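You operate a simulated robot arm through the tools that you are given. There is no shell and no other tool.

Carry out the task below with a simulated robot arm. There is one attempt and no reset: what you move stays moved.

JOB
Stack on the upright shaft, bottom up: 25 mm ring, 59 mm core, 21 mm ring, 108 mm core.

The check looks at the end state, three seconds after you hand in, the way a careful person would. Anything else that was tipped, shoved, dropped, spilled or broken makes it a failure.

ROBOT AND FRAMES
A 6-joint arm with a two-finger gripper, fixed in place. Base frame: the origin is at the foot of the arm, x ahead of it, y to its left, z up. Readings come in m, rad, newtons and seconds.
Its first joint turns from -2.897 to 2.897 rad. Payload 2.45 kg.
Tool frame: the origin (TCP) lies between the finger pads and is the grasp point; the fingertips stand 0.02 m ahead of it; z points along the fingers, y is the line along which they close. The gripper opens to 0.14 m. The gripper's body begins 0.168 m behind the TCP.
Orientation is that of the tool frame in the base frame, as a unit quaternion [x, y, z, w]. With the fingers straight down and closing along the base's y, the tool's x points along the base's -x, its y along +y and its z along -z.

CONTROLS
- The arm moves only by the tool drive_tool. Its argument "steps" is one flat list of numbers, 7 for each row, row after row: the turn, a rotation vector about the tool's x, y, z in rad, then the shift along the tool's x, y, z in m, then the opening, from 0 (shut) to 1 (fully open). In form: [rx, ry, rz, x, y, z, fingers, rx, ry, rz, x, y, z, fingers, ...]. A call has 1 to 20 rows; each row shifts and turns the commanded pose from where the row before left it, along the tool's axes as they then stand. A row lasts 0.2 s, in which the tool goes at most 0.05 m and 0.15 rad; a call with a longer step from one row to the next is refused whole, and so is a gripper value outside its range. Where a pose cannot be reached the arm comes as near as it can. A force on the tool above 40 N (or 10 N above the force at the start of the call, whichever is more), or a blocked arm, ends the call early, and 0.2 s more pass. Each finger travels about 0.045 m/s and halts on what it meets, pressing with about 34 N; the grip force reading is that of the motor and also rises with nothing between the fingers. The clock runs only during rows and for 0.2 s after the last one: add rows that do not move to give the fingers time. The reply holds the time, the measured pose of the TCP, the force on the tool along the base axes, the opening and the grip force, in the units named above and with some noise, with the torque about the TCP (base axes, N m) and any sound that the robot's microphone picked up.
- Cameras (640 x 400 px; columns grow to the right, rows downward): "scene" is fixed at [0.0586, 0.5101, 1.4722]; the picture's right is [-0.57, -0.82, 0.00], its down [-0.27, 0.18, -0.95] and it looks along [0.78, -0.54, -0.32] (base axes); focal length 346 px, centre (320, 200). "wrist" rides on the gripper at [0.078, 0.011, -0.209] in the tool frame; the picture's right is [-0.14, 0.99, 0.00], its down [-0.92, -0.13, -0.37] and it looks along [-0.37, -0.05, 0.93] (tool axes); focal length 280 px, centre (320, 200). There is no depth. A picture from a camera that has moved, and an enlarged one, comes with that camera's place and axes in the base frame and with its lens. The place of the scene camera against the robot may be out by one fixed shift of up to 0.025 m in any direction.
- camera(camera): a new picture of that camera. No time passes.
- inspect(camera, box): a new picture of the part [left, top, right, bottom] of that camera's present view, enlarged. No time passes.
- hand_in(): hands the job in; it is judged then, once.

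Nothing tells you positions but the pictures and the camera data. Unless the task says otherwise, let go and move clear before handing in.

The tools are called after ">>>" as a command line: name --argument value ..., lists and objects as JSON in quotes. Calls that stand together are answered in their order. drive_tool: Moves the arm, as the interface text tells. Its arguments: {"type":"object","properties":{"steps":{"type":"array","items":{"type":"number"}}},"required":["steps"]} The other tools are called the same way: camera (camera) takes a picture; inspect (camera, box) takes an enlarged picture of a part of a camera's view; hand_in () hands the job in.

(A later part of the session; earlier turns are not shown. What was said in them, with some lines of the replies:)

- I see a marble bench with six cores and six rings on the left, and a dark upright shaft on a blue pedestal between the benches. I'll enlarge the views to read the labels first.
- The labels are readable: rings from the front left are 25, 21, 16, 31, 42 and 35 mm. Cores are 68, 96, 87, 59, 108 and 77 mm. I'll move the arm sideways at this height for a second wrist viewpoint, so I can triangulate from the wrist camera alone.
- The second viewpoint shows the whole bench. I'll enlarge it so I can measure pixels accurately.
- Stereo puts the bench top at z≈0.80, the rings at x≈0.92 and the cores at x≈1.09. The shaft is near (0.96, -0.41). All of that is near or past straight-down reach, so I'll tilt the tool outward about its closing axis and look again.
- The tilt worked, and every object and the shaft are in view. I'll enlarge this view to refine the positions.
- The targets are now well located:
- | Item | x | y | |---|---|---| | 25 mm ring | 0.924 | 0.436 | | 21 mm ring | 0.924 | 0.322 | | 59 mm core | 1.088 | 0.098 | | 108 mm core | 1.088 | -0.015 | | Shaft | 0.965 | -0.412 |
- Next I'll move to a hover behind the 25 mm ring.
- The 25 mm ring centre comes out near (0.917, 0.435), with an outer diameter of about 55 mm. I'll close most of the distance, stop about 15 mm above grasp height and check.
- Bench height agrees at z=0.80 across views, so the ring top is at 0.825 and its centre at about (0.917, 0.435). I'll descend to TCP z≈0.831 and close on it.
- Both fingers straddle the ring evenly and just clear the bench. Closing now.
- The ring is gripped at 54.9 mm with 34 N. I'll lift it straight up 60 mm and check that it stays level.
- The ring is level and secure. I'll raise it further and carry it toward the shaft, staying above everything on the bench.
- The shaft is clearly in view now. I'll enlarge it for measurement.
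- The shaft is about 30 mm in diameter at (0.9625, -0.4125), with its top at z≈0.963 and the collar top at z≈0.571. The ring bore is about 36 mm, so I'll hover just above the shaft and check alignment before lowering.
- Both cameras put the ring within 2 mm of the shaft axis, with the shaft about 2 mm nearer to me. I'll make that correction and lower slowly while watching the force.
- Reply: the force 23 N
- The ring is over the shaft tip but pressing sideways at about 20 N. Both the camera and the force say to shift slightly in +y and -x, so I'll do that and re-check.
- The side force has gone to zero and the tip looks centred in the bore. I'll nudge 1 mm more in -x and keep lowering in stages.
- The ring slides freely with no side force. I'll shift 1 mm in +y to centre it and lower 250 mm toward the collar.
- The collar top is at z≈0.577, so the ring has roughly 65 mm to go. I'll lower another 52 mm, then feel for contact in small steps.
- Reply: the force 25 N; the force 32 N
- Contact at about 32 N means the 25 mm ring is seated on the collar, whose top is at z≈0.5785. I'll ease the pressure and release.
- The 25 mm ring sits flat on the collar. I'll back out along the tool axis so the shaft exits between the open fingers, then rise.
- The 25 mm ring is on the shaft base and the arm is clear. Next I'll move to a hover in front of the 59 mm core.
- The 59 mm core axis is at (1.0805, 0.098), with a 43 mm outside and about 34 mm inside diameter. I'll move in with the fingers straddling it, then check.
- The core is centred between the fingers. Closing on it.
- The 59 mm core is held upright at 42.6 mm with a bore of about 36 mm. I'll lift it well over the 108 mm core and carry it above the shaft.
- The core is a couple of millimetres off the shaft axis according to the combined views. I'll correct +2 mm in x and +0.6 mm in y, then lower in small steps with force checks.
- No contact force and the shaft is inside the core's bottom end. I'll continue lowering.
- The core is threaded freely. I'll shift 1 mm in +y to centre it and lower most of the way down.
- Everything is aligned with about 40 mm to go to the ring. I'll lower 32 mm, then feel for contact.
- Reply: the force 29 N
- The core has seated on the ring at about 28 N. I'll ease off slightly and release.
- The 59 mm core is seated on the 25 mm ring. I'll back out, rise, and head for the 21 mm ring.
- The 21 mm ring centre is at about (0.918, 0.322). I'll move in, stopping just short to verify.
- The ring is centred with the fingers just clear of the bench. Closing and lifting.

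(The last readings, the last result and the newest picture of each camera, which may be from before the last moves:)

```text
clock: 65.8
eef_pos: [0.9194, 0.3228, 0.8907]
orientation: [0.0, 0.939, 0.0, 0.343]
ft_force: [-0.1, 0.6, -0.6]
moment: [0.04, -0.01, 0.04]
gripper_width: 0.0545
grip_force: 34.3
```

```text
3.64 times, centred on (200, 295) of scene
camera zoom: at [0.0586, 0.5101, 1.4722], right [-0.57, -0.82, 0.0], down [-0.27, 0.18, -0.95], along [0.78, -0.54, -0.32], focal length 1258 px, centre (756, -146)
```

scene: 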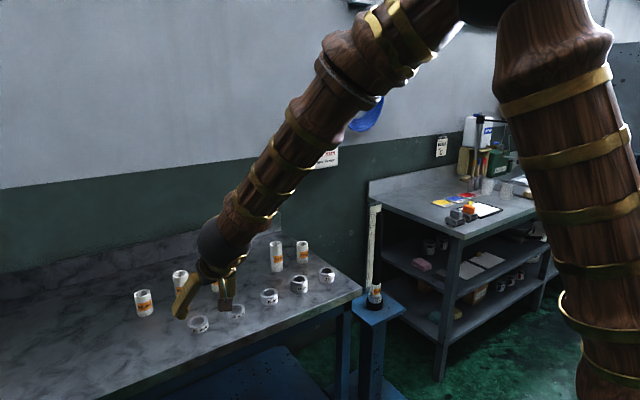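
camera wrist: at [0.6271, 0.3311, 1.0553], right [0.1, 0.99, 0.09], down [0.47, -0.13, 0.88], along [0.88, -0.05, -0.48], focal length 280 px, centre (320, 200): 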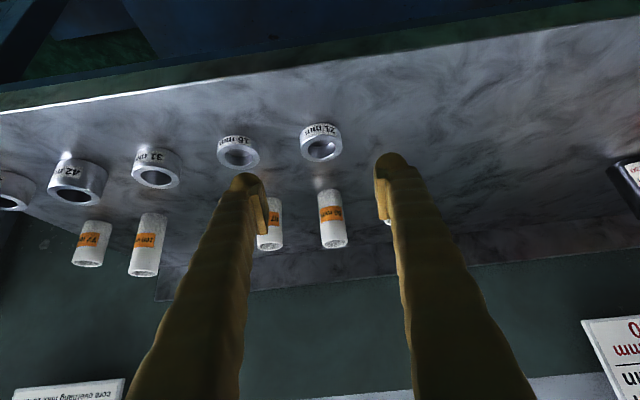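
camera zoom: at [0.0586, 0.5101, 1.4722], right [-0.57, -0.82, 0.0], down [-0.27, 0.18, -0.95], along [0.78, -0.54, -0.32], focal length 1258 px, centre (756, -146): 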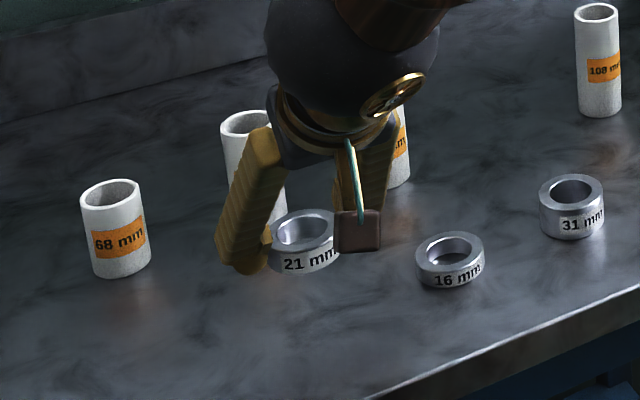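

The 21 mm ring is held level. I'll carry it over to just above the shaft tip.

>>> drive_tool --steps '[0, 0, 0, -0.0258, 0, -0.0306, 0, 0, 0, 0, -0.03218, 0, -0.03824, 0, 0, 0, 0, -0.00374, -0.03, -0.00069, 0, 0, 0, 0, -0.00374, -0.0443, -0.00069, 0, 0, 0, 0, -0.00374, -0.0447, -0.00069, 0, 0, 0, 0, -0.00374, -0.0447, -0.00069, 0, 0, 0, 0, -0.00374, -0.0447, -0.00069, 0, 0, 0, 0, -0.00374, -0.0447, -0.00069, 0, 0, 0, 0, -0.00374, -0.0447, -0.00069, 0, 0, 0, 0, -0.00374, -0.0447, -0.00069, 0, 0, 0, 0, -0.00374, -0.0447, -0.00069, 0, 0, 0, 0, -0.00374, -0.0447, -0.00069, 0, 0, 0, 0, -0.00374, -0.0447, -0.00069, 0, 0, 0, 0, -0.00374, -0.0447, -0.00069, 0, 0, 0, 0, -0.00374, -0.0447, -0.00069, 0, 0, 0, 0, -0.00374, -0.0447, -0.00069, 0, 0, 0, 0, -0.00374, -0.0447, -0.00069, 0, 0, 0, 0, -0.00374, -0.0447, -0.00069, 0, 0, 0, 0, -0.00374, -0.0323, -0.00069, 0, 0, 0, 0, 0, 0, 0, 0]'

>>> drive_tool --steps '[0, 0, 0, 0, 0, 0, 0, 0, 0, 0, 0, 0, 0, 0]'

>>> inspect --camera "wrist" --box '[240, 100, 400, 220]'

>>> inspect --camera "scene" --box '[368, 190, 398, 220]'

>>> inspect --camera "wrist" --box '[290, 90, 350, 160]'

```text
clock: 70.0
eef_pos: [0.9608, -0.4105, 1.0282]
orientation: [-0.001, 0.939, 0.0, 0.344]
ft_force: [0.2, -0.4, -0.7]
moment: [0.02, -0.01, 0.01]
gripper_width: 0.0548
grip_force: 34.0
```

```text
clock: 70.6
eef_pos: [0.9606, -0.41, 1.0284]
orientation: [-0.001, 0.94, 0.0, 0.342]
ft_force: [-0.4, -0.1, -0.6]
moment: [-0.01, -0.01, 0.01]
gripper_width: 0.0547
grip_force: 33.6
```

```text
3.33 times, centred on (320, 160) of wrist
camera zoom: at [0.7666, -0.4, 1.1392], right [0.1, 0.99, 0.09], down [0.47, -0.13, 0.88], along [0.88, -0.05, -0.48], focal length 935 px, centre (320, 333)
```

zoom: 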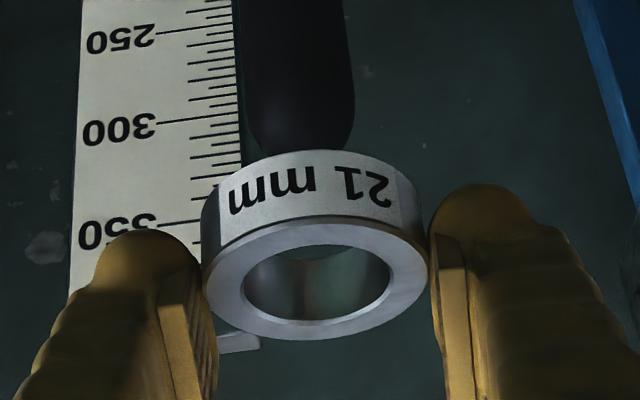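

```text
13.33 times, centred on (383, 205) of scene
camera zoom: at [0.0586, 0.5101, 1.4722], right [-0.57, -0.82, 0.0], down [-0.27, 0.18, -0.95], along [0.78, -0.54, -0.32], focal length 4615 px, centre (-520, 133)
```

zoom: 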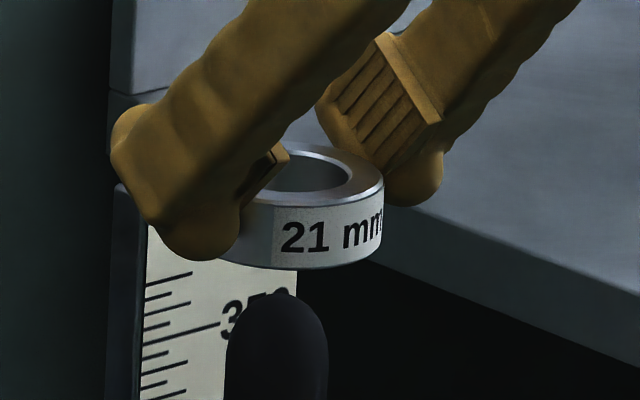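

```text
5.71 times, centred on (320, 125) of wrist
camera zoom: at [0.7666, -0.4, 1.1392], right [0.1, 0.99, 0.09], down [0.47, -0.13, 0.88], along [0.88, -0.05, -0.48], focal length 1602 px, centre (320, 629)
```

zoom: 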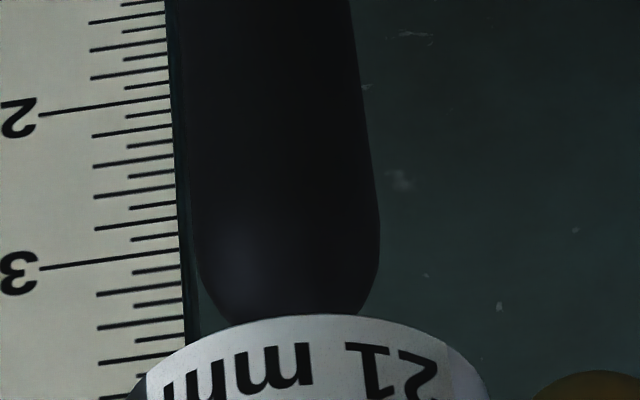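

Alignment is within about 1.5 mm. I'll make a small correction and lower onto the shaft.

>>> drive_tool --steps '[0, 0, 0, -0.00076, 0.0005, 0.00064, 0, 0, 0, 0, 0.00644, 0, 0.00765, 0, 0, 0, 0, 0.00644, 0, 0.00765, 0, 0, 0, 0, 0.00644, 0, 0.00765, 0, 0, 0, 0, 0.00644, 0, 0.00765, 0, 0, 0, 0, 0.00644, 0, 0.00765, 0, 0, 0, 0, 0.00644, 0, 0.00765, 0, 0, 0, 0, 0, 0, 0, 0]'

>>> inspect --camera "wrist" --box '[240, 120, 400, 220]'

>>> inspect --camera "scene" --box '[363, 190, 403, 230]'

```text
clock: 72.4
eef_pos: [0.9609, -0.4093, 0.9702]
orientation: [-0.001, 0.939, 0.0, 0.343]
ft_force: [-0.4, 0.5, 0.0]
moment: [0.02, 0.02, -0.02]
gripper_width: 0.0546
grip_force: 33.7
```

```text
4.00 times, centred on (320, 170) of wrist
camera zoom: at [0.767, -0.3988, 1.0808], right [0.1, 0.99, 0.09], down [0.47, -0.13, 0.88], along [0.88, -0.05, -0.48], focal length 1122 px, centre (320, 320)
```

zoom: 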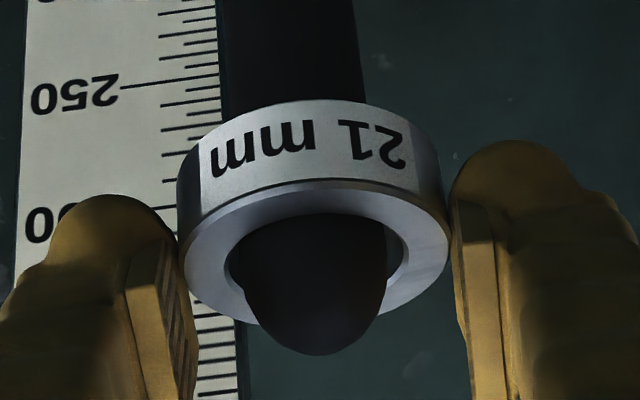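

```text
10.00 times, centred on (383, 210) of scene
camera zoom: at [0.0586, 0.5101, 1.4722], right [-0.57, -0.82, 0.0], down [-0.27, 0.18, -0.95], along [0.78, -0.54, -0.32], focal length 3461 px, centre (-310, 100)
```

zoom: 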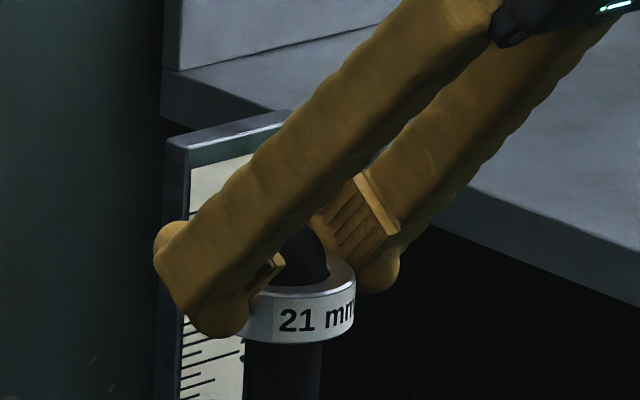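

The tip is centred in the bore with no force. I'll lower it toward the top of the 59 mm core.

>>> drive_tool --steps '[0, 0, 0, 0.00644, 0, 0.00765, 0, 0, 0, 0, 0.00966, 0, 0.01147, 0, 0, 0, 0, 0.0161, 0, 0.01912, 0, 0, 0, 0, 0.0161, 0, 0.01912, 0, 0, 0, 0, 0.0161, 0, 0.01912, 0, 0, 0, 0, 0.0161, 0, 0.01912, 0, 0, 0, 0, 0.0161, 0, 0.01912, 0, 0, 0, 0, 0.0161, 0, 0.01912, 0, 0, 0, 0, 0.0161, 0, 0.01912, 0, 0, 0, 0, 0.0161, 0, 0.01912, 0, 0, 0, 0, 0.0129, 0, 0.0153, 0, 0, 0, 0, 0, 0, 0, 0]'

>>> inspect --camera "wrist" --box '[240, 70, 400, 230]'

>>> inspect --camera "scene" --box '[350, 260, 400, 310]'

```text
clock: 75.0
eef_pos: [0.9609, -0.4112, 0.7246]
orientation: [-0.001, 0.939, 0.001, 0.343]
ft_force: [-0.1, -0.3, -0.5]
moment: [0.01, -0.03, -0.02]
gripper_width: 0.0544
grip_force: 34.0
```

```text
2.50 times, centred on (320, 150) of wrist
camera zoom: at [0.767, -0.3997, 0.8348], right [0.1, 0.99, 0.09], down [0.47, -0.13, 0.88], along [0.88, -0.05, -0.48], focal length 701 px, centre (320, 325)
```

zoom: 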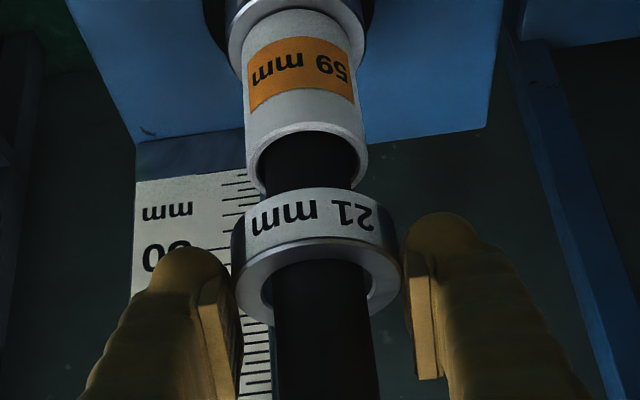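

```text
8.00 times, centred on (375, 285) of scene
camera zoom: at [0.0586, 0.5101, 1.4722], right [-0.57, -0.82, 0.0], down [-0.27, 0.18, -0.95], along [0.78, -0.54, -0.32], focal length 2769 px, centre (-120, -480)
```

zoom: 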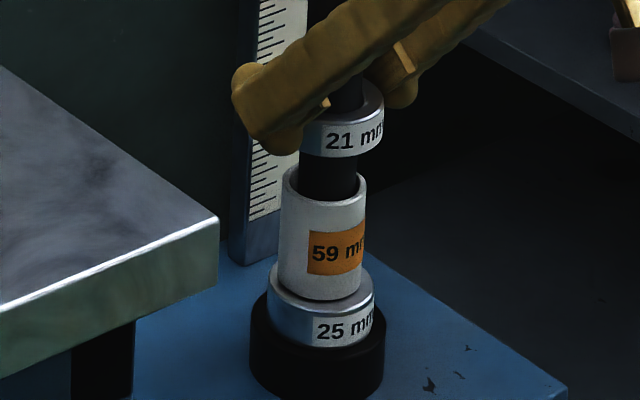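

>>> drive_tool --steps '[0, 0, 0, 0.0077, 0, 0.00918, 0, 0, 0, 0, 0.0064, 0, 0.00765, 0, 0, 0, 0, 0.0032, 0, 0.00382, 0, 0, 0, 0, 0, 0, 0, 0]'

>>> drive_tool --steps '[0, 0, 0, 0.0013, 0, 0.00153, 0, 0, 0, 0, 0.00064, 0, 0.00077, 0, 0, 0, 0, 0, 0, 0, 0]'

>>> drive_tool --steps '[0, 0, 0, 0.00097, 0, 0.00115, 0, 0, 0, 0, 0, 0, 0, 0]'

```text
clock: 76.0
eef_pos: [0.9601, -0.411, 0.6983]
orientation: [-0.001, 0.939, 0.0, 0.343]
ft_force: [0.7, 0.3, -1.2]
moment: [-0.03, -0.02, -0.01]
gripper_width: 0.0546
grip_force: 34.0
```

```text
clock: 76.8
eef_pos: [0.961, -0.4098, 0.6965]
orientation: [0.0, 0.939, 0.0, 0.343]
ft_force: [-0.2, 0.2, -0.6]
moment: [0.0, 0.01, 0.0]
gripper_width: 0.0544
grip_force: 34.0
```

```text
clock: 77.4
eef_pos: [0.9606, -0.4089, 0.6941]
orientation: [-0.001, 0.939, 0.001, 0.344]
ft_force: [-0.4, -0.4, -1.0]
moment: [-0.02, 0.03, -0.01]
gripper_width: 0.0546
grip_force: 34.4
```

>>> drive_tool --steps '[0, 0, 0, 0.00097, 0, 0.00115, 0, 0, 0, 0, 0, 0, 0, 0]'

>>> drive_tool --steps '[0, 0, 0, 0.00064, 0, 0.00077, 0, 0, 0, 0, 0, 0, 0, 0]'

>>> inspect --camera "scene" --box '[355, 265, 395, 305]'

```text
clock: 78.0
eef_pos: [0.9607, -0.4094, 0.6935]
orientation: [-0.001, 0.939, 0.0, 0.344]
ft_force: [-3.1, -0.6, 17.0]
moment: [-0.24, 0.22, -0.02]
gripper_width: 0.0546
grip_force: 34.1
```

```text
clock: 78.6
eef_pos: [0.9621, -0.4103, 0.6917]
orientation: [0.0, 0.939, -0.001, 0.344]
ft_force: [-4.1, -1.9, 31.0]
moment: [-0.14, -0.14, 0.06]
gripper_width: 0.0544
grip_force: 34.4
```

```text
10.00 times, centred on (375, 285) of scene
camera zoom: at [0.0586, 0.5101, 1.4722], right [-0.57, -0.82, 0.0], down [-0.27, 0.18, -0.95], along [0.78, -0.54, -0.32], focal length 3461 px, centre (-230, -650)
```

zoom: 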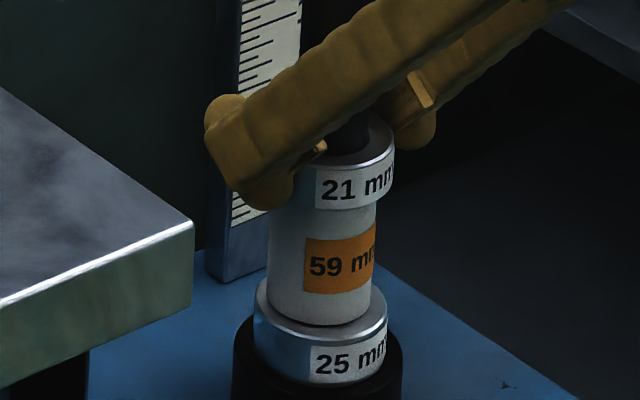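

The 21 mm ring is seated on the core. I'll ease off and release.

>>> drive_tool --steps '[0, 0, 0, -0.00064, 0, -0.00077, 0, 0, 0, 0, 0, 0, 0, 0.2, 0, 0, 0, 0, 0, 0, 0.4, 0, 0, 0, 0, 0, 0, 0.5, 0, 0, 0, 0, 0, 0, 0.64, 0, 0, 0, 0, 0, 0, 0.64, 0, 0, 0, 0, 0, 0, 0.64]'

>>> inspect --camera "wrist" --box '[220, 60, 420, 240]'

>>> inspect --camera "scene" --box '[355, 265, 395, 305]'

```text
clock: 80.2
eef_pos: [0.962, -0.4089, 0.6924]
orientation: [-0.001, 0.939, 0.0, 0.343]
ft_force: [1.1, -0.3, -0.3]
moment: [-0.02, -0.01, -0.01]
gripper_width: 0.0894
grip_force: 0.1
```

```text
2.22 times, centred on (320, 150) of wrist
camera zoom: at [0.7673, -0.3987, 0.8034], right [0.1, 0.99, 0.09], down [0.47, -0.13, 0.88], along [0.88, -0.05, -0.48], focal length 623 px, centre (320, 311)
```

zoom: 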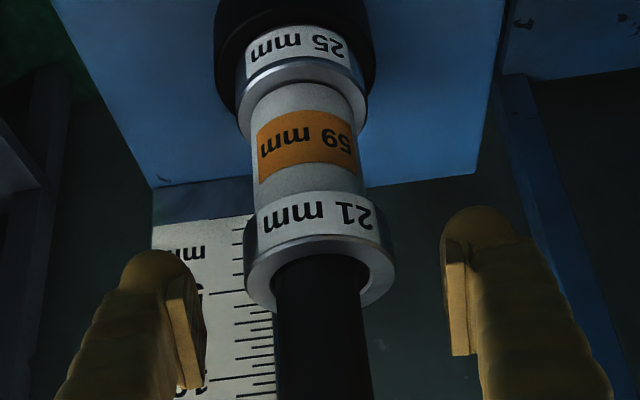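

```text
10.00 times, centred on (375, 285) of scene
camera zoom: at [0.0586, 0.5101, 1.4722], right [-0.57, -0.82, 0.0], down [-0.27, 0.18, -0.95], along [0.78, -0.54, -0.32], focal length 3461 px, centre (-230, -650)
```

zoom: 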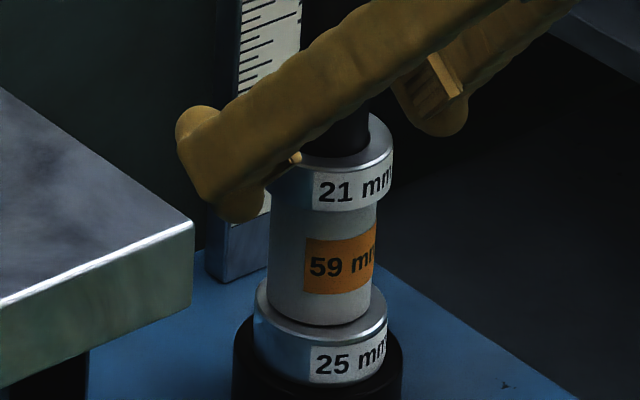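

Three parts are stacked. I'll back out, rise, and go for the 108 mm core.

>>> drive_tool --steps '[0, 0, 0, 0, 0, -0.02, 0.64, 0, 0, 0, 0, 0, -0.04, 0.64, 0, 0, 0, 0, 0, -0.045, 0.64, 0, 0, 0, 0, 0, -0.045, 0.64, 0, 0, 0, -0.02577, 0, -0.03059, 0.64, 0, 0, 0, -0.02577, 0, -0.03059, 0.64, 0, 0, 0, -0.02577, 0, -0.03059, 0.64, 0, 0, 0, -0.02577, 0, -0.03059, 0.64, 0, 0, 0, -0.02577, 0, -0.03059, 0.64, 0, 0, 0, -0.02577, 0, -0.03059, 0.64, 0, 0, 0, -0.02577, 0, -0.03059, 0.64, 0, 0, 0, 0, 0, 0, 0.64]'

>>> drive_tool --steps '[0, 0, 0, -0.00096, 0.03, 0.01741, 0.64, 0, 0, 0, -0.00096, 0.042, 0.01741, 0.64, 0, 0, 0, -0.00096, 0.042, 0.01741, 0.64, 0, 0, 0, -0.00096, 0.042, 0.01741, 0.64, 0, 0, 0, -0.00096, 0.042, 0.01741, 0.64, 0, 0, 0, -0.00096, 0.042, 0.01741, 0.64, 0, 0, 0, -0.00096, 0.042, 0.01741, 0.64, 0, 0, 0, -0.00096, 0.042, 0.01741, 0.64, 0, 0, 0, -0.00096, 0.042, 0.01741, 0.64, 0, 0, 0, -0.00096, 0.03, 0.01741, 0.64, 0, 0, 0, 0, 0, 0, 0.64, 0, 0, 0, 0, 0, 0, 0.64]'

>>> camera --camera "wrist"

>>> inspect --camera "wrist" --box '[200, 100, 440, 250]'

>>> camera --camera "scene"

```text
clock: 82.8
eef_pos: [0.8618, -0.4095, 1.088]
orientation: [0.0, 0.939, 0.0, 0.343]
ft_force: [-0.8, 0.7, -0.2]
moment: [0.02, 0.0, 0.0]
gripper_width: 0.0895
grip_force: 0.1
```

```text
clock: 85.4
eef_pos: [0.9843, -0.0126, 0.9624]
orientation: [0.0, 0.939, 0.0, 0.343]
ft_force: [0.0, 0.0, 0.6]
moment: [0.0, 0.02, 0.01]
gripper_width: 0.0896
grip_force: 0.0
```

```text
taken
camera wrist: at [0.7901, -0.0029, 1.0728], right [0.1, 0.99, 0.09], down [0.47, -0.13, 0.88], along [0.88, -0.05, -0.48], focal length 280 px, centre (320, 200)
```

wrist: 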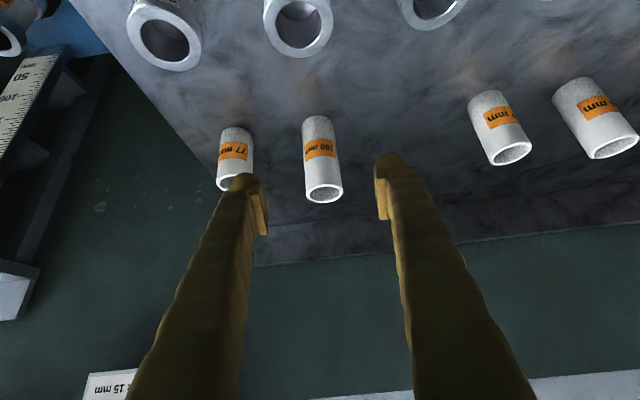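

```text
2.67 times, centred on (320, 175) of wrist
camera zoom: at [0.7901, -0.0029, 1.0728], right [0.1, 0.99, 0.09], down [0.47, -0.13, 0.88], along [0.88, -0.05, -0.48], focal length 748 px, centre (320, 267)
```

zoom: 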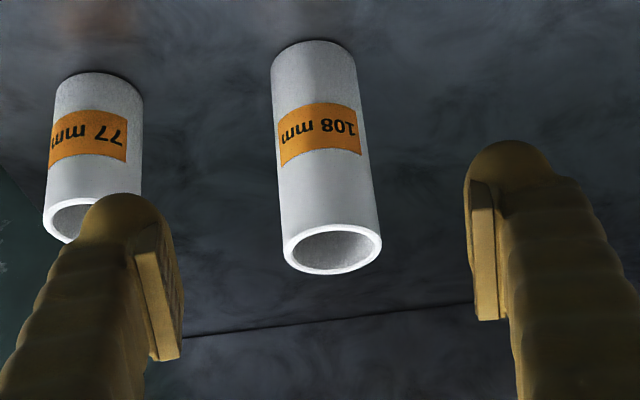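

```text
taken
```

scene: 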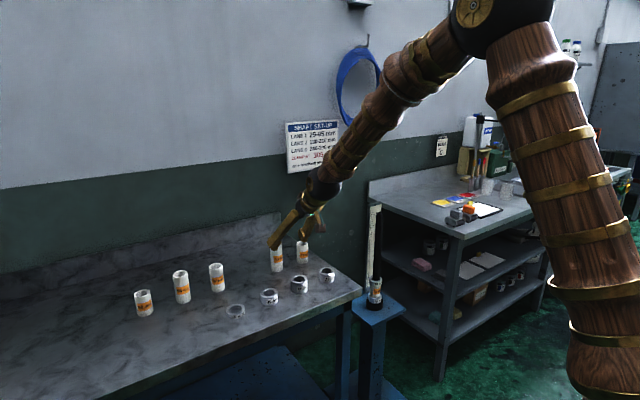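

The 108 mm core axis is at about (1.0795, -0.013). I'll move in with the fingers around it.

>>> drive_tool --steps '[0, 0, 0, 0.0004, 0, 0.04, 0.64, 0, 0, 0, 0.0004, 0, 0.04, 0.64, 0, 0, 0, 0.0004, 0, 0.035, 0.64, 0, 0, 0, 0.0004, 0, 0.02, 0.64, 0, 0, 0, 0.0001, 0, 0.0152, 0.64, 0, 0, 0, 0, 0, 0, 0.64]'

>>> inspect --camera "wrist" --box '[200, 100, 440, 300]'

>>> inspect --camera "scene" --box '[230, 210, 340, 310]'

```text
clock: 86.8
eef_pos: [1.0805, -0.0115, 0.8451]
orientation: [0.0, 0.939, 0.0, 0.344]
ft_force: [0.3, -0.2, -0.2]
moment: [0.01, 0.01, -0.03]
gripper_width: 0.0896
grip_force: 0.2
```

```text
2.00 times, centred on (320, 200) of wrist
camera zoom: at [0.8856, -0.0022, 0.9552], right [0.1, 0.99, 0.09], down [0.47, -0.13, 0.88], along [0.88, -0.05, -0.48], focal length 561 px, centre (320, 200)
```

zoom: 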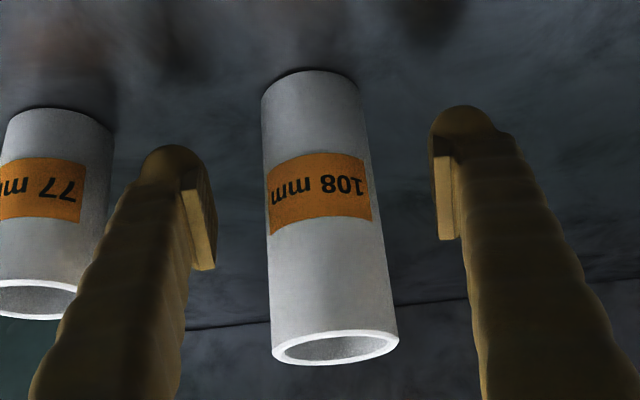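

```text
4.00 times, centred on (285, 260) of scene
camera zoom: at [0.0586, 0.5101, 1.4722], right [-0.57, -0.82, 0.0], down [-0.27, 0.18, -0.95], along [0.78, -0.54, -0.32], focal length 1384 px, centre (460, -40)
```

zoom: 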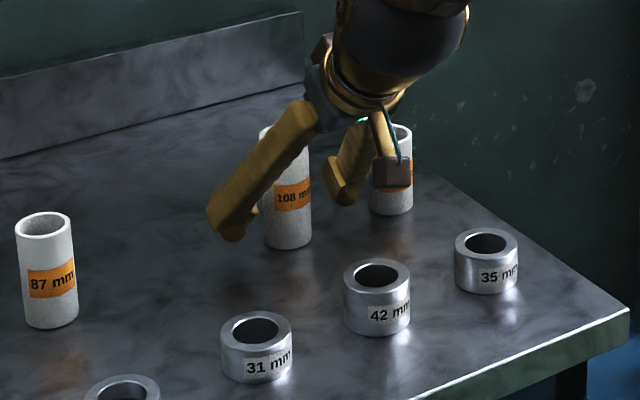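

The core is between the fingers with clearance on both sides. Closing and lifting.

>>> drive_tool --steps '[0, 0, 0, 0, 0, 0, 0.5, 0, 0, 0, 0, 0, 0, 0.4, 0, 0, 0, 0, 0, 0, 0.32, 0, 0, 0, 0, 0, 0, 0.2, 0, 0, 0, 0, 0, 0, 0.1, 0, 0, 0, 0, 0, 0, 0.0, 0, 0, 0, 0, 0, 0, 0.0]'

>>> drive_tool --steps '[0, 0, 0, -0.00644, 0, -0.00765, 0, 0, 0, 0, -0.00966, 0, -0.01147, 0, 0, 0, 0, -0.01289, 0, -0.0153, 0, 0, 0, 0, -0.01933, 0, -0.02295, 0, 0, 0, 0, -0.01933, 0, -0.02295, 0, 0, 0, 0, 0, 0, 0, 0]'

>>> inspect --camera "wrist" --box '[200, 100, 440, 300]'

>>> inspect --camera "scene" --box '[230, 190, 340, 310]'

```text
clock: 88.4
eef_pos: [1.0785, -0.0123, 0.8438]
orientation: [-0.001, 0.94, 0.001, 0.342]
ft_force: [0.2, 1.3, 0.0]
moment: [-0.02, 0.02, 0.0]
gripper_width: 0.0429
grip_force: 34.1
```

```text
clock: 89.8
eef_pos: [1.0781, -0.0136, 0.9502]
orientation: [-0.001, 0.939, -0.001, 0.343]
ft_force: [-0.3, 0.0, -1.1]
moment: [-0.02, 0.01, -0.04]
gripper_width: 0.043
grip_force: 33.5
```

```text
2.00 times, centred on (320, 200) of wrist
camera zoom: at [0.8844, -0.0036, 1.0608], right [0.1, 0.99, 0.09], down [0.47, -0.13, 0.88], along [0.88, -0.05, -0.48], focal length 561 px, centre (320, 200)
```

zoom: 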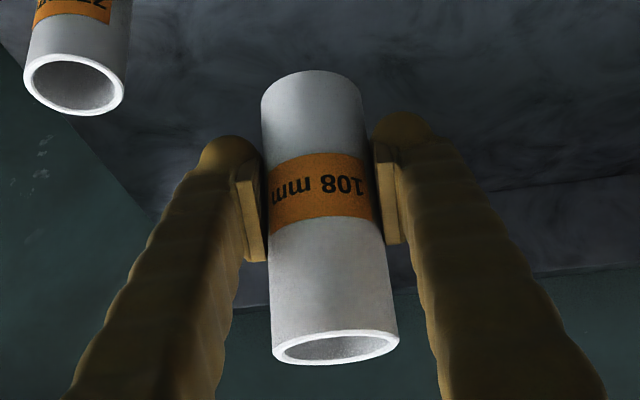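

```text
3.33 times, centred on (285, 250) of scene
camera zoom: at [0.0586, 0.5101, 1.4722], right [-0.57, -0.82, 0.0], down [-0.27, 0.18, -0.95], along [0.78, -0.54, -0.32], focal length 1154 px, centre (437, 33)
```

zoom: 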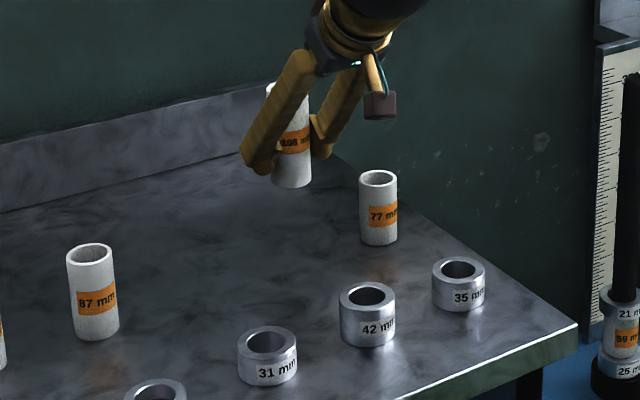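

The 108 mm core is secure and upright. I'll raise it over the 77 mm core and carry it to the shaft.

>>> drive_tool --steps '[0, 0, 0, -0.02276, 0, -0.02702, 0, 0, 0, 0, -0.02276, 0, -0.02702, 0, 0, 0, 0, -0.02276, 0, -0.02702, 0, 0, 0, 0, 0.00941, -0.028, -0.00731, 0, 0, 0, 0, 0.00941, -0.0425, -0.00731, 0, 0, 0, 0, 0.00941, -0.0425, -0.00731, 0, 0, 0, 0, 0.00941, -0.0425, -0.00731, 0, 0, 0, 0, 0.00941, -0.0425, -0.00731, 0, 0, 0, 0, 0.00941, -0.0425, -0.00731, 0, 0, 0, 0, 0.00941, -0.0425, -0.00731, 0, 0, 0, 0, 0.00941, -0.0425, -0.00731, 0, 0, 0, 0, 0.00941, -0.0425, -0.00731, 0, 0, 0, 0, 0.00941, -0.028, -0.00731, 0, 0, 0, 0, 0, 0, 0, 0, 0, 0, 0, 0, 0, 0, 0]'

>>> camera --camera "wrist"

>>> inspect --camera "scene" --box '[368, 190, 398, 220]'

>>> inspect --camera "wrist" --box '[280, 70, 360, 150]'

```text
clock: 93.0
eef_pos: [0.9595, -0.4093, 1.0518]
orientation: [-0.001, 0.939, 0.0, 0.343]
ft_force: [0.2, -0.3, -0.6]
moment: [0.03, 0.02, -0.02]
gripper_width: 0.0428
grip_force: 34.1
```

```text
taken
camera wrist: at [0.7651, -0.3987, 1.1619], right [0.1, 0.99, 0.09], down [0.47, -0.13, 0.88], along [0.88, -0.05, -0.48], focal length 280 px, centre (320, 200)
```

wrist: 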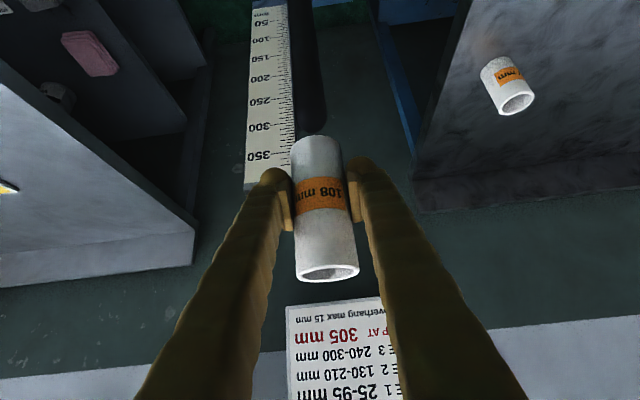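

```text
13.33 times, centred on (383, 205) of scene
camera zoom: at [0.0586, 0.5101, 1.4722], right [-0.57, -0.82, 0.0], down [-0.27, 0.18, -0.95], along [0.78, -0.54, -0.32], focal length 4615 px, centre (-520, 133)
```

zoom: 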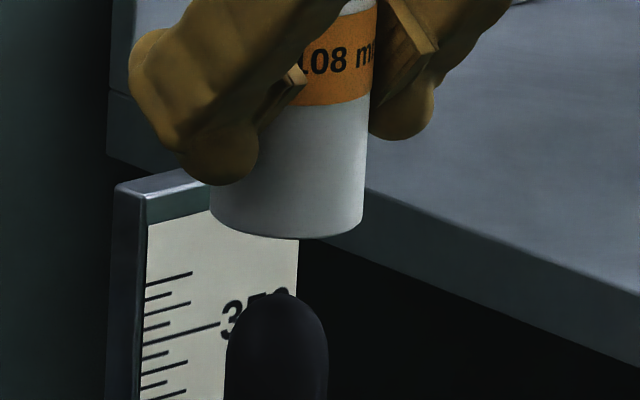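

```text
5.00 times, centred on (320, 110) of wrist
camera zoom: at [0.7651, -0.3987, 1.1619], right [0.1, 0.99, 0.09], down [0.47, -0.13, 0.88], along [0.88, -0.05, -0.48], focal length 1402 px, centre (320, 650)
```

zoom: 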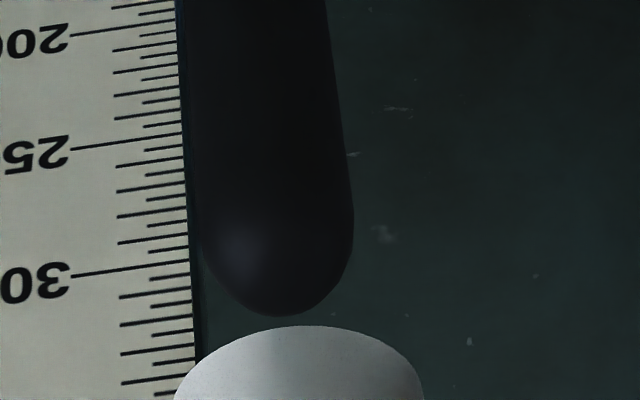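

The core is aligned with the shaft to within about 1 mm in both views. I'll lower it slowly onto the tip.

>>> drive_tool --steps '[0, 0, 0, 0.00966, 0, 0.01147, 0, 0, 0, 0, 0.00966, 0, 0.01147, 0, 0, 0, 0, 0.00644, 0, 0.00765, 0, 0, 0, 0, 0.00644, 0, 0.00765, 0, 0, 0, 0, 0.00644, 0, 0.00765, 0, 0, 0, 0, 0, 0, 0, 0]'

>>> inspect --camera "scene" --box '[363, 185, 403, 225]'

>>> inspect --camera "wrist" --box '[260, 90, 380, 290]'

```text
clock: 94.4
eef_pos: [0.9606, -0.4092, 0.99]
orientation: [0.0, 0.939, 0.0, 0.343]
ft_force: [-0.2, -0.1, -1.7]
moment: [0.0, 0.01, 0.01]
gripper_width: 0.0428
grip_force: 34.1
```

```text
10.00 times, centred on (383, 205) of scene
camera zoom: at [0.0586, 0.5101, 1.4722], right [-0.57, -0.82, 0.0], down [-0.27, 0.18, -0.95], along [0.78, -0.54, -0.32], focal length 3461 px, centre (-310, 150)
```

zoom: 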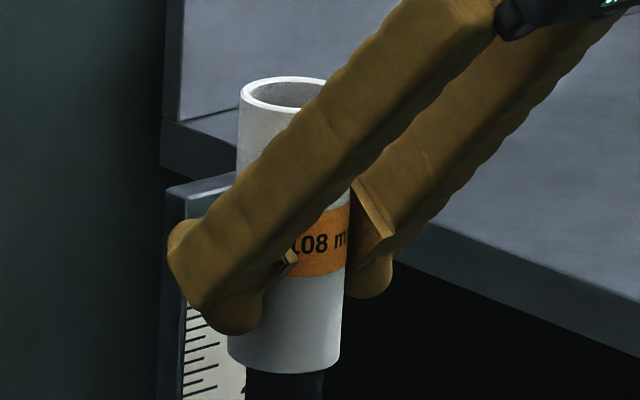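

```text
2.00 times, centred on (320, 190) of wrist
camera zoom: at [0.7671, -0.3992, 1.1014], right [0.1, 0.99, 0.09], down [0.47, -0.13, 0.88], along [0.88, -0.05, -0.48], focal length 561 px, centre (320, 220)
```

zoom: 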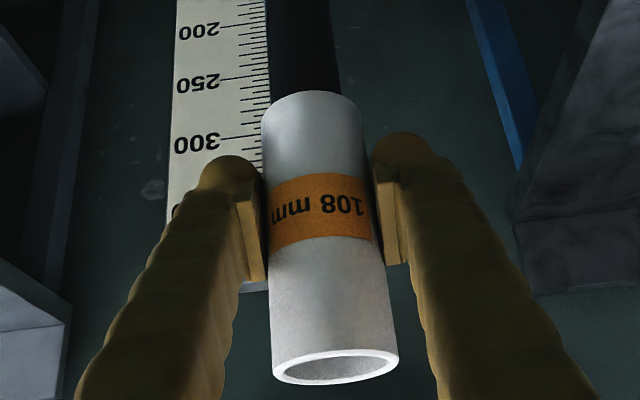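

No contact so far. I'll continue down slowly.

>>> drive_tool --steps '[0, 0, 0, 0.00644, 0, 0.00765, 0, 0, 0, 0, 0.00644, 0, 0.00765, 0, 0, 0, 0, 0.00966, 0, 0.01147, 0, 0, 0, 0, 0.00966, 0, 0.01147, 0, 0, 0, 0, 0.00966, 0, 0.01147, 0, 0, 0, 0, 0.00966, 0, 0.01147, 0, 0, 0, 0, 0.00966, 0, 0.01147, 0, 0, 0, 0, 0.00966, 0, 0.01147, 0, 0, 0, 0, 0, 0, 0, 0]'

>>> inspect --camera "scene" --box '[358, 195, 408, 255]'

>>> inspect --camera "wrist" --box '[260, 90, 380, 290]'

```text
clock: 96.4
eef_pos: [0.96, -0.4096, 0.8816]
orientation: [0.0, 0.94, -0.001, 0.342]
ft_force: [0.1, -0.2, -0.9]
moment: [-0.01, -0.01, 0.03]
gripper_width: 0.0428
grip_force: 34.4
```

```text
6.67 times, centred on (383, 225) of scene
camera zoom: at [0.0586, 0.5101, 1.4722], right [-0.57, -0.82, 0.0], down [-0.27, 0.18, -0.95], along [0.78, -0.54, -0.32], focal length 2307 px, centre (-100, 33)
```

zoom: 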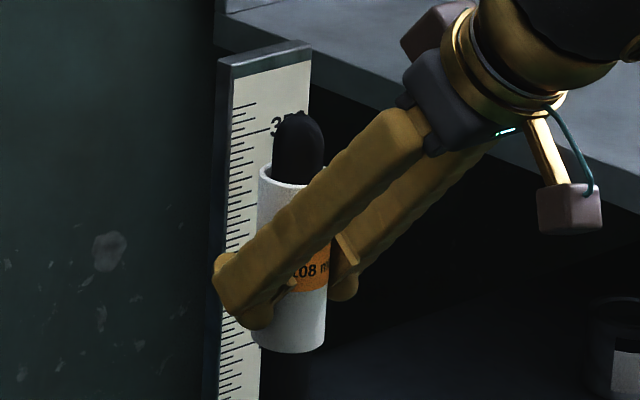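

```text
2.00 times, centred on (320, 190) of wrist
camera zoom: at [0.7655, -0.3992, 0.9917], right [0.1, 0.99, 0.09], down [0.47, -0.13, 0.88], along [0.88, -0.05, -0.48], focal length 561 px, centre (320, 220)
```

zoom: 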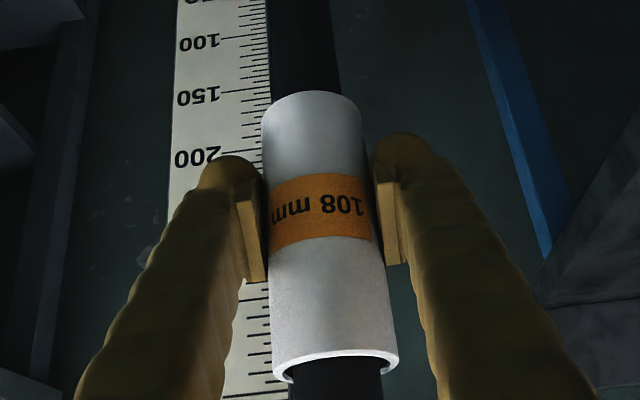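

The shaft is through the core with no force. I'll lower it toward the 21 mm ring.

>>> drive_tool --steps '[0, 0, 0, 0.0129, 0, 0.0153, 0, 0, 0, 0, 0.0161, 0, 0.01912, 0, 0, 0, 0, 0.0161, 0, 0.01912, 0, 0, 0, 0, 0.0161, 0, 0.01912, 0, 0, 0, 0, 0.0161, 0, 0.01912, 0, 0, 0, 0, 0.0097, 0, 0.01147, 0, 0, 0, 0, 0, 0, 0, 0]'

>>> inspect --camera "scene" --box '[350, 250, 400, 310]'

>>> inspect --camera "wrist" --box '[260, 90, 380, 290]'

```text
clock: 98.0
eef_pos: [0.959, -0.4099, 0.7453]
orientation: [-0.002, 0.939, 0.001, 0.343]
ft_force: [-0.7, 0.0, -0.7]
moment: [0.01, 0.0, 0.01]
gripper_width: 0.043
grip_force: 34.3
```

```text
6.67 times, centred on (375, 280) of scene
camera zoom: at [0.0586, 0.5101, 1.4722], right [-0.57, -0.82, 0.0], down [-0.27, 0.18, -0.95], along [0.78, -0.54, -0.32], focal length 2307 px, centre (-47, -333)
```

zoom: 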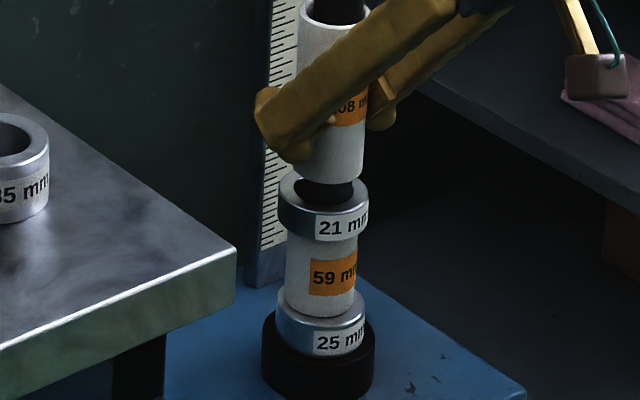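

```text
2.00 times, centred on (320, 190) of wrist
camera zoom: at [0.766, -0.3982, 0.8567], right [0.1, 0.99, 0.09], down [0.47, -0.13, 0.88], along [0.88, -0.05, -0.48], focal length 561 px, centre (320, 220)
```

zoom: 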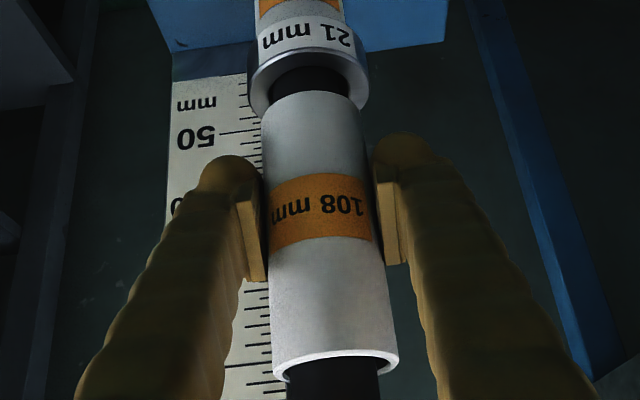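

>>> drive_tool --steps '[0, 0, 0, 0.0052, 0, 0.00612, 0, 0, 0, 0, 0.0026, 0, 0.00306, 0, 0, 0, 0, 0, 0, 0, 0]'

>>> drive_tool --steps '[0, 0, 0, 0.0013, 0, 0.00153, 0, 0, 0, 0, 0.00064, 0, 0.00077, 0, 0, 0, 0, 0, 0, 0, 0]'

>>> drive_tool --steps '[0, 0, 0, 0.00064, 0, 0.00077, 0, 0, 0, 0, 0, 0, 0, 0]'

```text
clock: 98.8
eef_pos: [0.9603, -0.4097, 0.7339]
orientation: [-0.001, 0.94, 0.0, 0.342]
ft_force: [-0.2, 0.1, -1.5]
moment: [0.04, 0.05, -0.01]
gripper_width: 0.0429
grip_force: 33.7
```

```text
clock: 99.6
eef_pos: [0.9607, -0.4083, 0.7315]
orientation: [0.0, 0.939, 0.0, 0.343]
ft_force: [0.3, -0.2, 0.1]
moment: [-0.03, 0.0, -0.02]
gripper_width: 0.0431
grip_force: 34.4
```

```text
clock: 100.2
eef_pos: [0.9599, -0.4101, 0.7286]
orientation: [-0.001, 0.939, 0.0, 0.343]
ft_force: [0.2, 0.3, -0.4]
moment: [0.0, -0.03, 0.02]
gripper_width: 0.0429
grip_force: 34.3
```

>>> drive_tool --steps '[0, 0, 0, 0.00097, 0, 0.00115, 0, 0, 0, 0, 0, 0, 0, 0]'

>>> drive_tool --steps '[0, 0, 0, 0.00064, 0, 0.00077, 0, 0, 0, 0, 0, 0, 0, 0]'

>>> inspect --camera "scene" --box '[355, 255, 395, 305]'

```text
clock: 100.8
eef_pos: [0.9607, -0.4084, 0.7301]
orientation: [-0.001, 0.94, 0.0, 0.342]
ft_force: [-3.4, 0.9, 10.2]
moment: [0.03, 0.21, 0.0]
gripper_width: 0.0429
grip_force: 33.8
```

```text
clock: 101.4
eef_pos: [0.9597, -0.4089, 0.7297]
orientation: [-0.001, 0.939, 0.0, 0.344]
ft_force: [-6.5, 1.5, 27.6]
moment: [0.13, 0.33, 0.02]
gripper_width: 0.0428
grip_force: 34.0
```

```text
8.00 times, centred on (375, 280) of scene
camera zoom: at [0.0586, 0.5101, 1.4722], right [-0.57, -0.82, 0.0], down [-0.27, 0.18, -0.95], along [0.78, -0.54, -0.32], focal length 2769 px, centre (-120, -440)
```

zoom: 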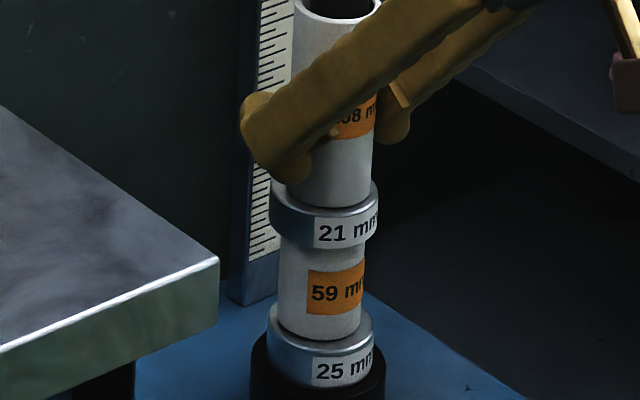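

The 108 mm core is seated on the 21 mm ring. I'll ease off, release, and check before backing out.

>>> drive_tool --steps '[0, 0, 0, -0.00064, 0, -0.00077, 0, 0, 0, 0, 0, 0, 0, 0.2, 0, 0, 0, 0, 0, 0, 0.4, 0, 0, 0, 0, 0, 0, 0.5, 0, 0, 0, 0, 0, 0, 0.64, 0, 0, 0, 0, 0, 0, 0.64, 0, 0, 0, 0, 0, 0, 0.64]'

>>> inspect --camera "wrist" --box '[220, 60, 420, 300]'

>>> inspect --camera "scene" --box '[355, 255, 395, 305]'

```text
clock: 103.0
eef_pos: [0.9596, -0.4098, 0.728]
orientation: [-0.001, 0.939, 0.0, 0.343]
ft_force: [0.2, 0.6, 0.1]
moment: [0.01, 0.0, -0.01]
gripper_width: 0.0893
grip_force: 0.1
```

```text
1.67 times, centred on (320, 180) of wrist
camera zoom: at [0.766, -0.3991, 0.8394], right [0.1, 0.99, 0.09], down [0.47, -0.13, 0.88], along [0.88, -0.05, -0.48], focal length 467 px, centre (320, 233)
```

zoom: 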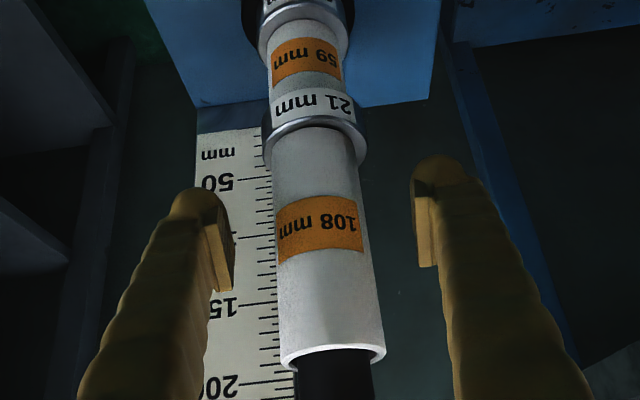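

```text
8.00 times, centred on (375, 280) of scene
camera zoom: at [0.0586, 0.5101, 1.4722], right [-0.57, -0.82, 0.0], down [-0.27, 0.18, -0.95], along [0.78, -0.54, -0.32], focal length 2769 px, centre (-120, -440)
```

zoom: 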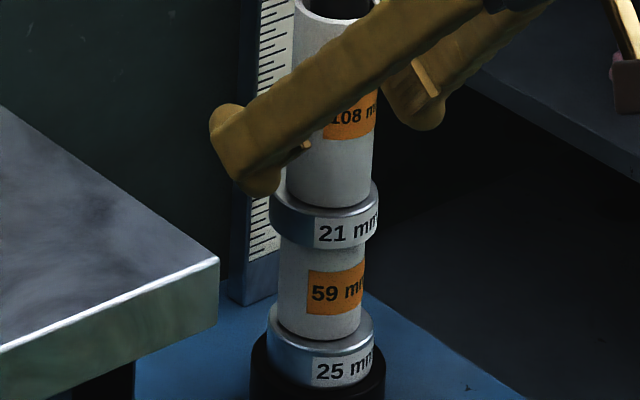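

All four parts are stacked in order. I'll back straight out, rise clear and take a last look.

>>> drive_tool --steps '[0, 0, 0, 0, 0, -0.02, 0.64, 0, 0, 0, 0, 0, -0.04, 0.64, 0, 0, 0, 0, 0, -0.045, 0.64, 0, 0, 0, 0, 0, -0.045, 0.64, 0, 0, 0, 0, 0, -0.045, 0.64, 0, 0, 0, -0.02577, 0, -0.03059, 0.64, 0, 0, 0, -0.02577, 0, -0.03059, 0.64, 0, 0, 0, -0.02577, 0, -0.03059, 0.64, 0, 0, 0, -0.02577, 0, -0.03059, 0.64, 0, 0, 0, -0.02577, 0, -0.03059, 0.64, 0, 0, 0, -0.02577, 0, -0.03059, 0.64, 0, 0, 0, -0.02577, 0, -0.03059, 0.64, 0, 0, 0, 0, 0, 0, 0.64]'

>>> camera --camera "scene"

>>> inspect --camera "scene" --box '[340, 190, 420, 320]'

>>> camera --camera "wrist"

>>> inspect --camera "scene" --box '[100, 220, 360, 370]'

```text
clock: 105.8
eef_pos: [0.8344, -0.4074, 1.1574]
orientation: [-0.001, 0.94, 0.001, 0.342]
ft_force: [0.0, -0.6, 0.5]
moment: [-0.03, 0.0, 0.0]
gripper_width: 0.0895
grip_force: 0.0
```

```text
taken
```

scene: 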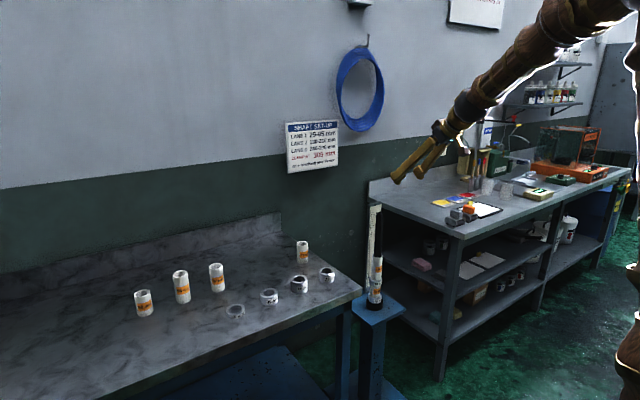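

```text
3.08 times, centred on (380, 255) of scene
camera zoom: at [0.0586, 0.5101, 1.4722], right [-0.57, -0.82, 0.0], down [-0.27, 0.18, -0.95], along [0.78, -0.54, -0.32], focal length 1065 px, centre (135, 31)
```

zoom: 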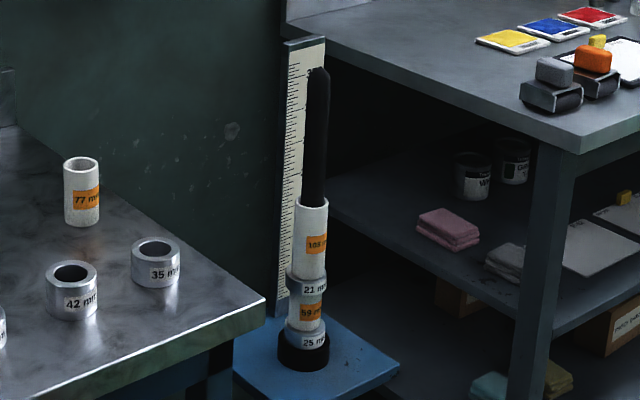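

```text
taken
camera wrist: at [0.6404, -0.3979, 1.269], right [0.1, 0.99, 0.09], down [0.47, -0.13, 0.87], along [0.88, -0.05, -0.48], focal length 280 px, centre (320, 200)
```

wrist: 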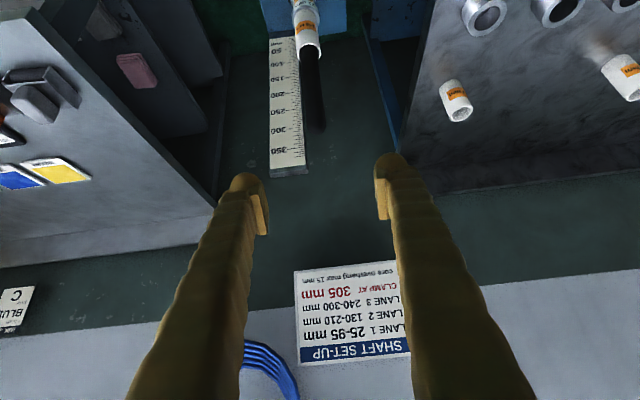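

```text
2.46 times, centred on (230, 295) of scene
camera zoom: at [0.0586, 0.5101, 1.4722], right [-0.57, -0.82, 0.0], down [-0.27, 0.18, -0.95], along [0.78, -0.54, -0.32], focal length 852 px, centre (542, -34)
```

zoom: 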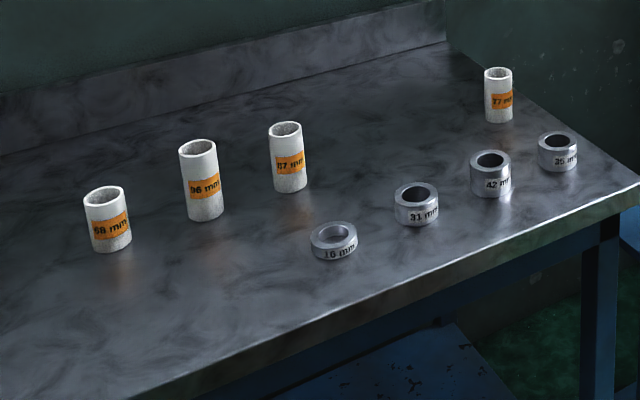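

The stack on the shaft reads, bottom up, 25 mm ring, 59 mm core, 21 mm ring, 108 mm core. All four are seated and upright. The remaining bench parts stand where they were, and the gripper is open and clear, so I'm handing in.

>>> hand_in

```text
The job is handed in.
```

The four parts are on the shaft in the order you gave, bottom up: 25 mm ring, 59 mm core, 21 mm ring, 108 mm core. I handed the job in, but the tool returned no verdict.

In the last pictures each part sat flat on the one below and the stack was upright. The other cores and rings on the bench stood where they started, and the gripper was open and clear of everything.

While I was fitting the 25 mm ring, it pressed sideways on the shaft tip at about 20 N. I shifted it slightly and the force went to zero. The other three parts went on without side force.

The wall sign titled "SHAFT SET-UP" gives lane 2 as 130–210 mm and a maximum core overhang of 15 mm. With this stack the 108 mm core spans about 105–213 mm above the collar, so it starts about 25 mm below lane 2. I followed your list as written, so check this if the sign applies to this job.
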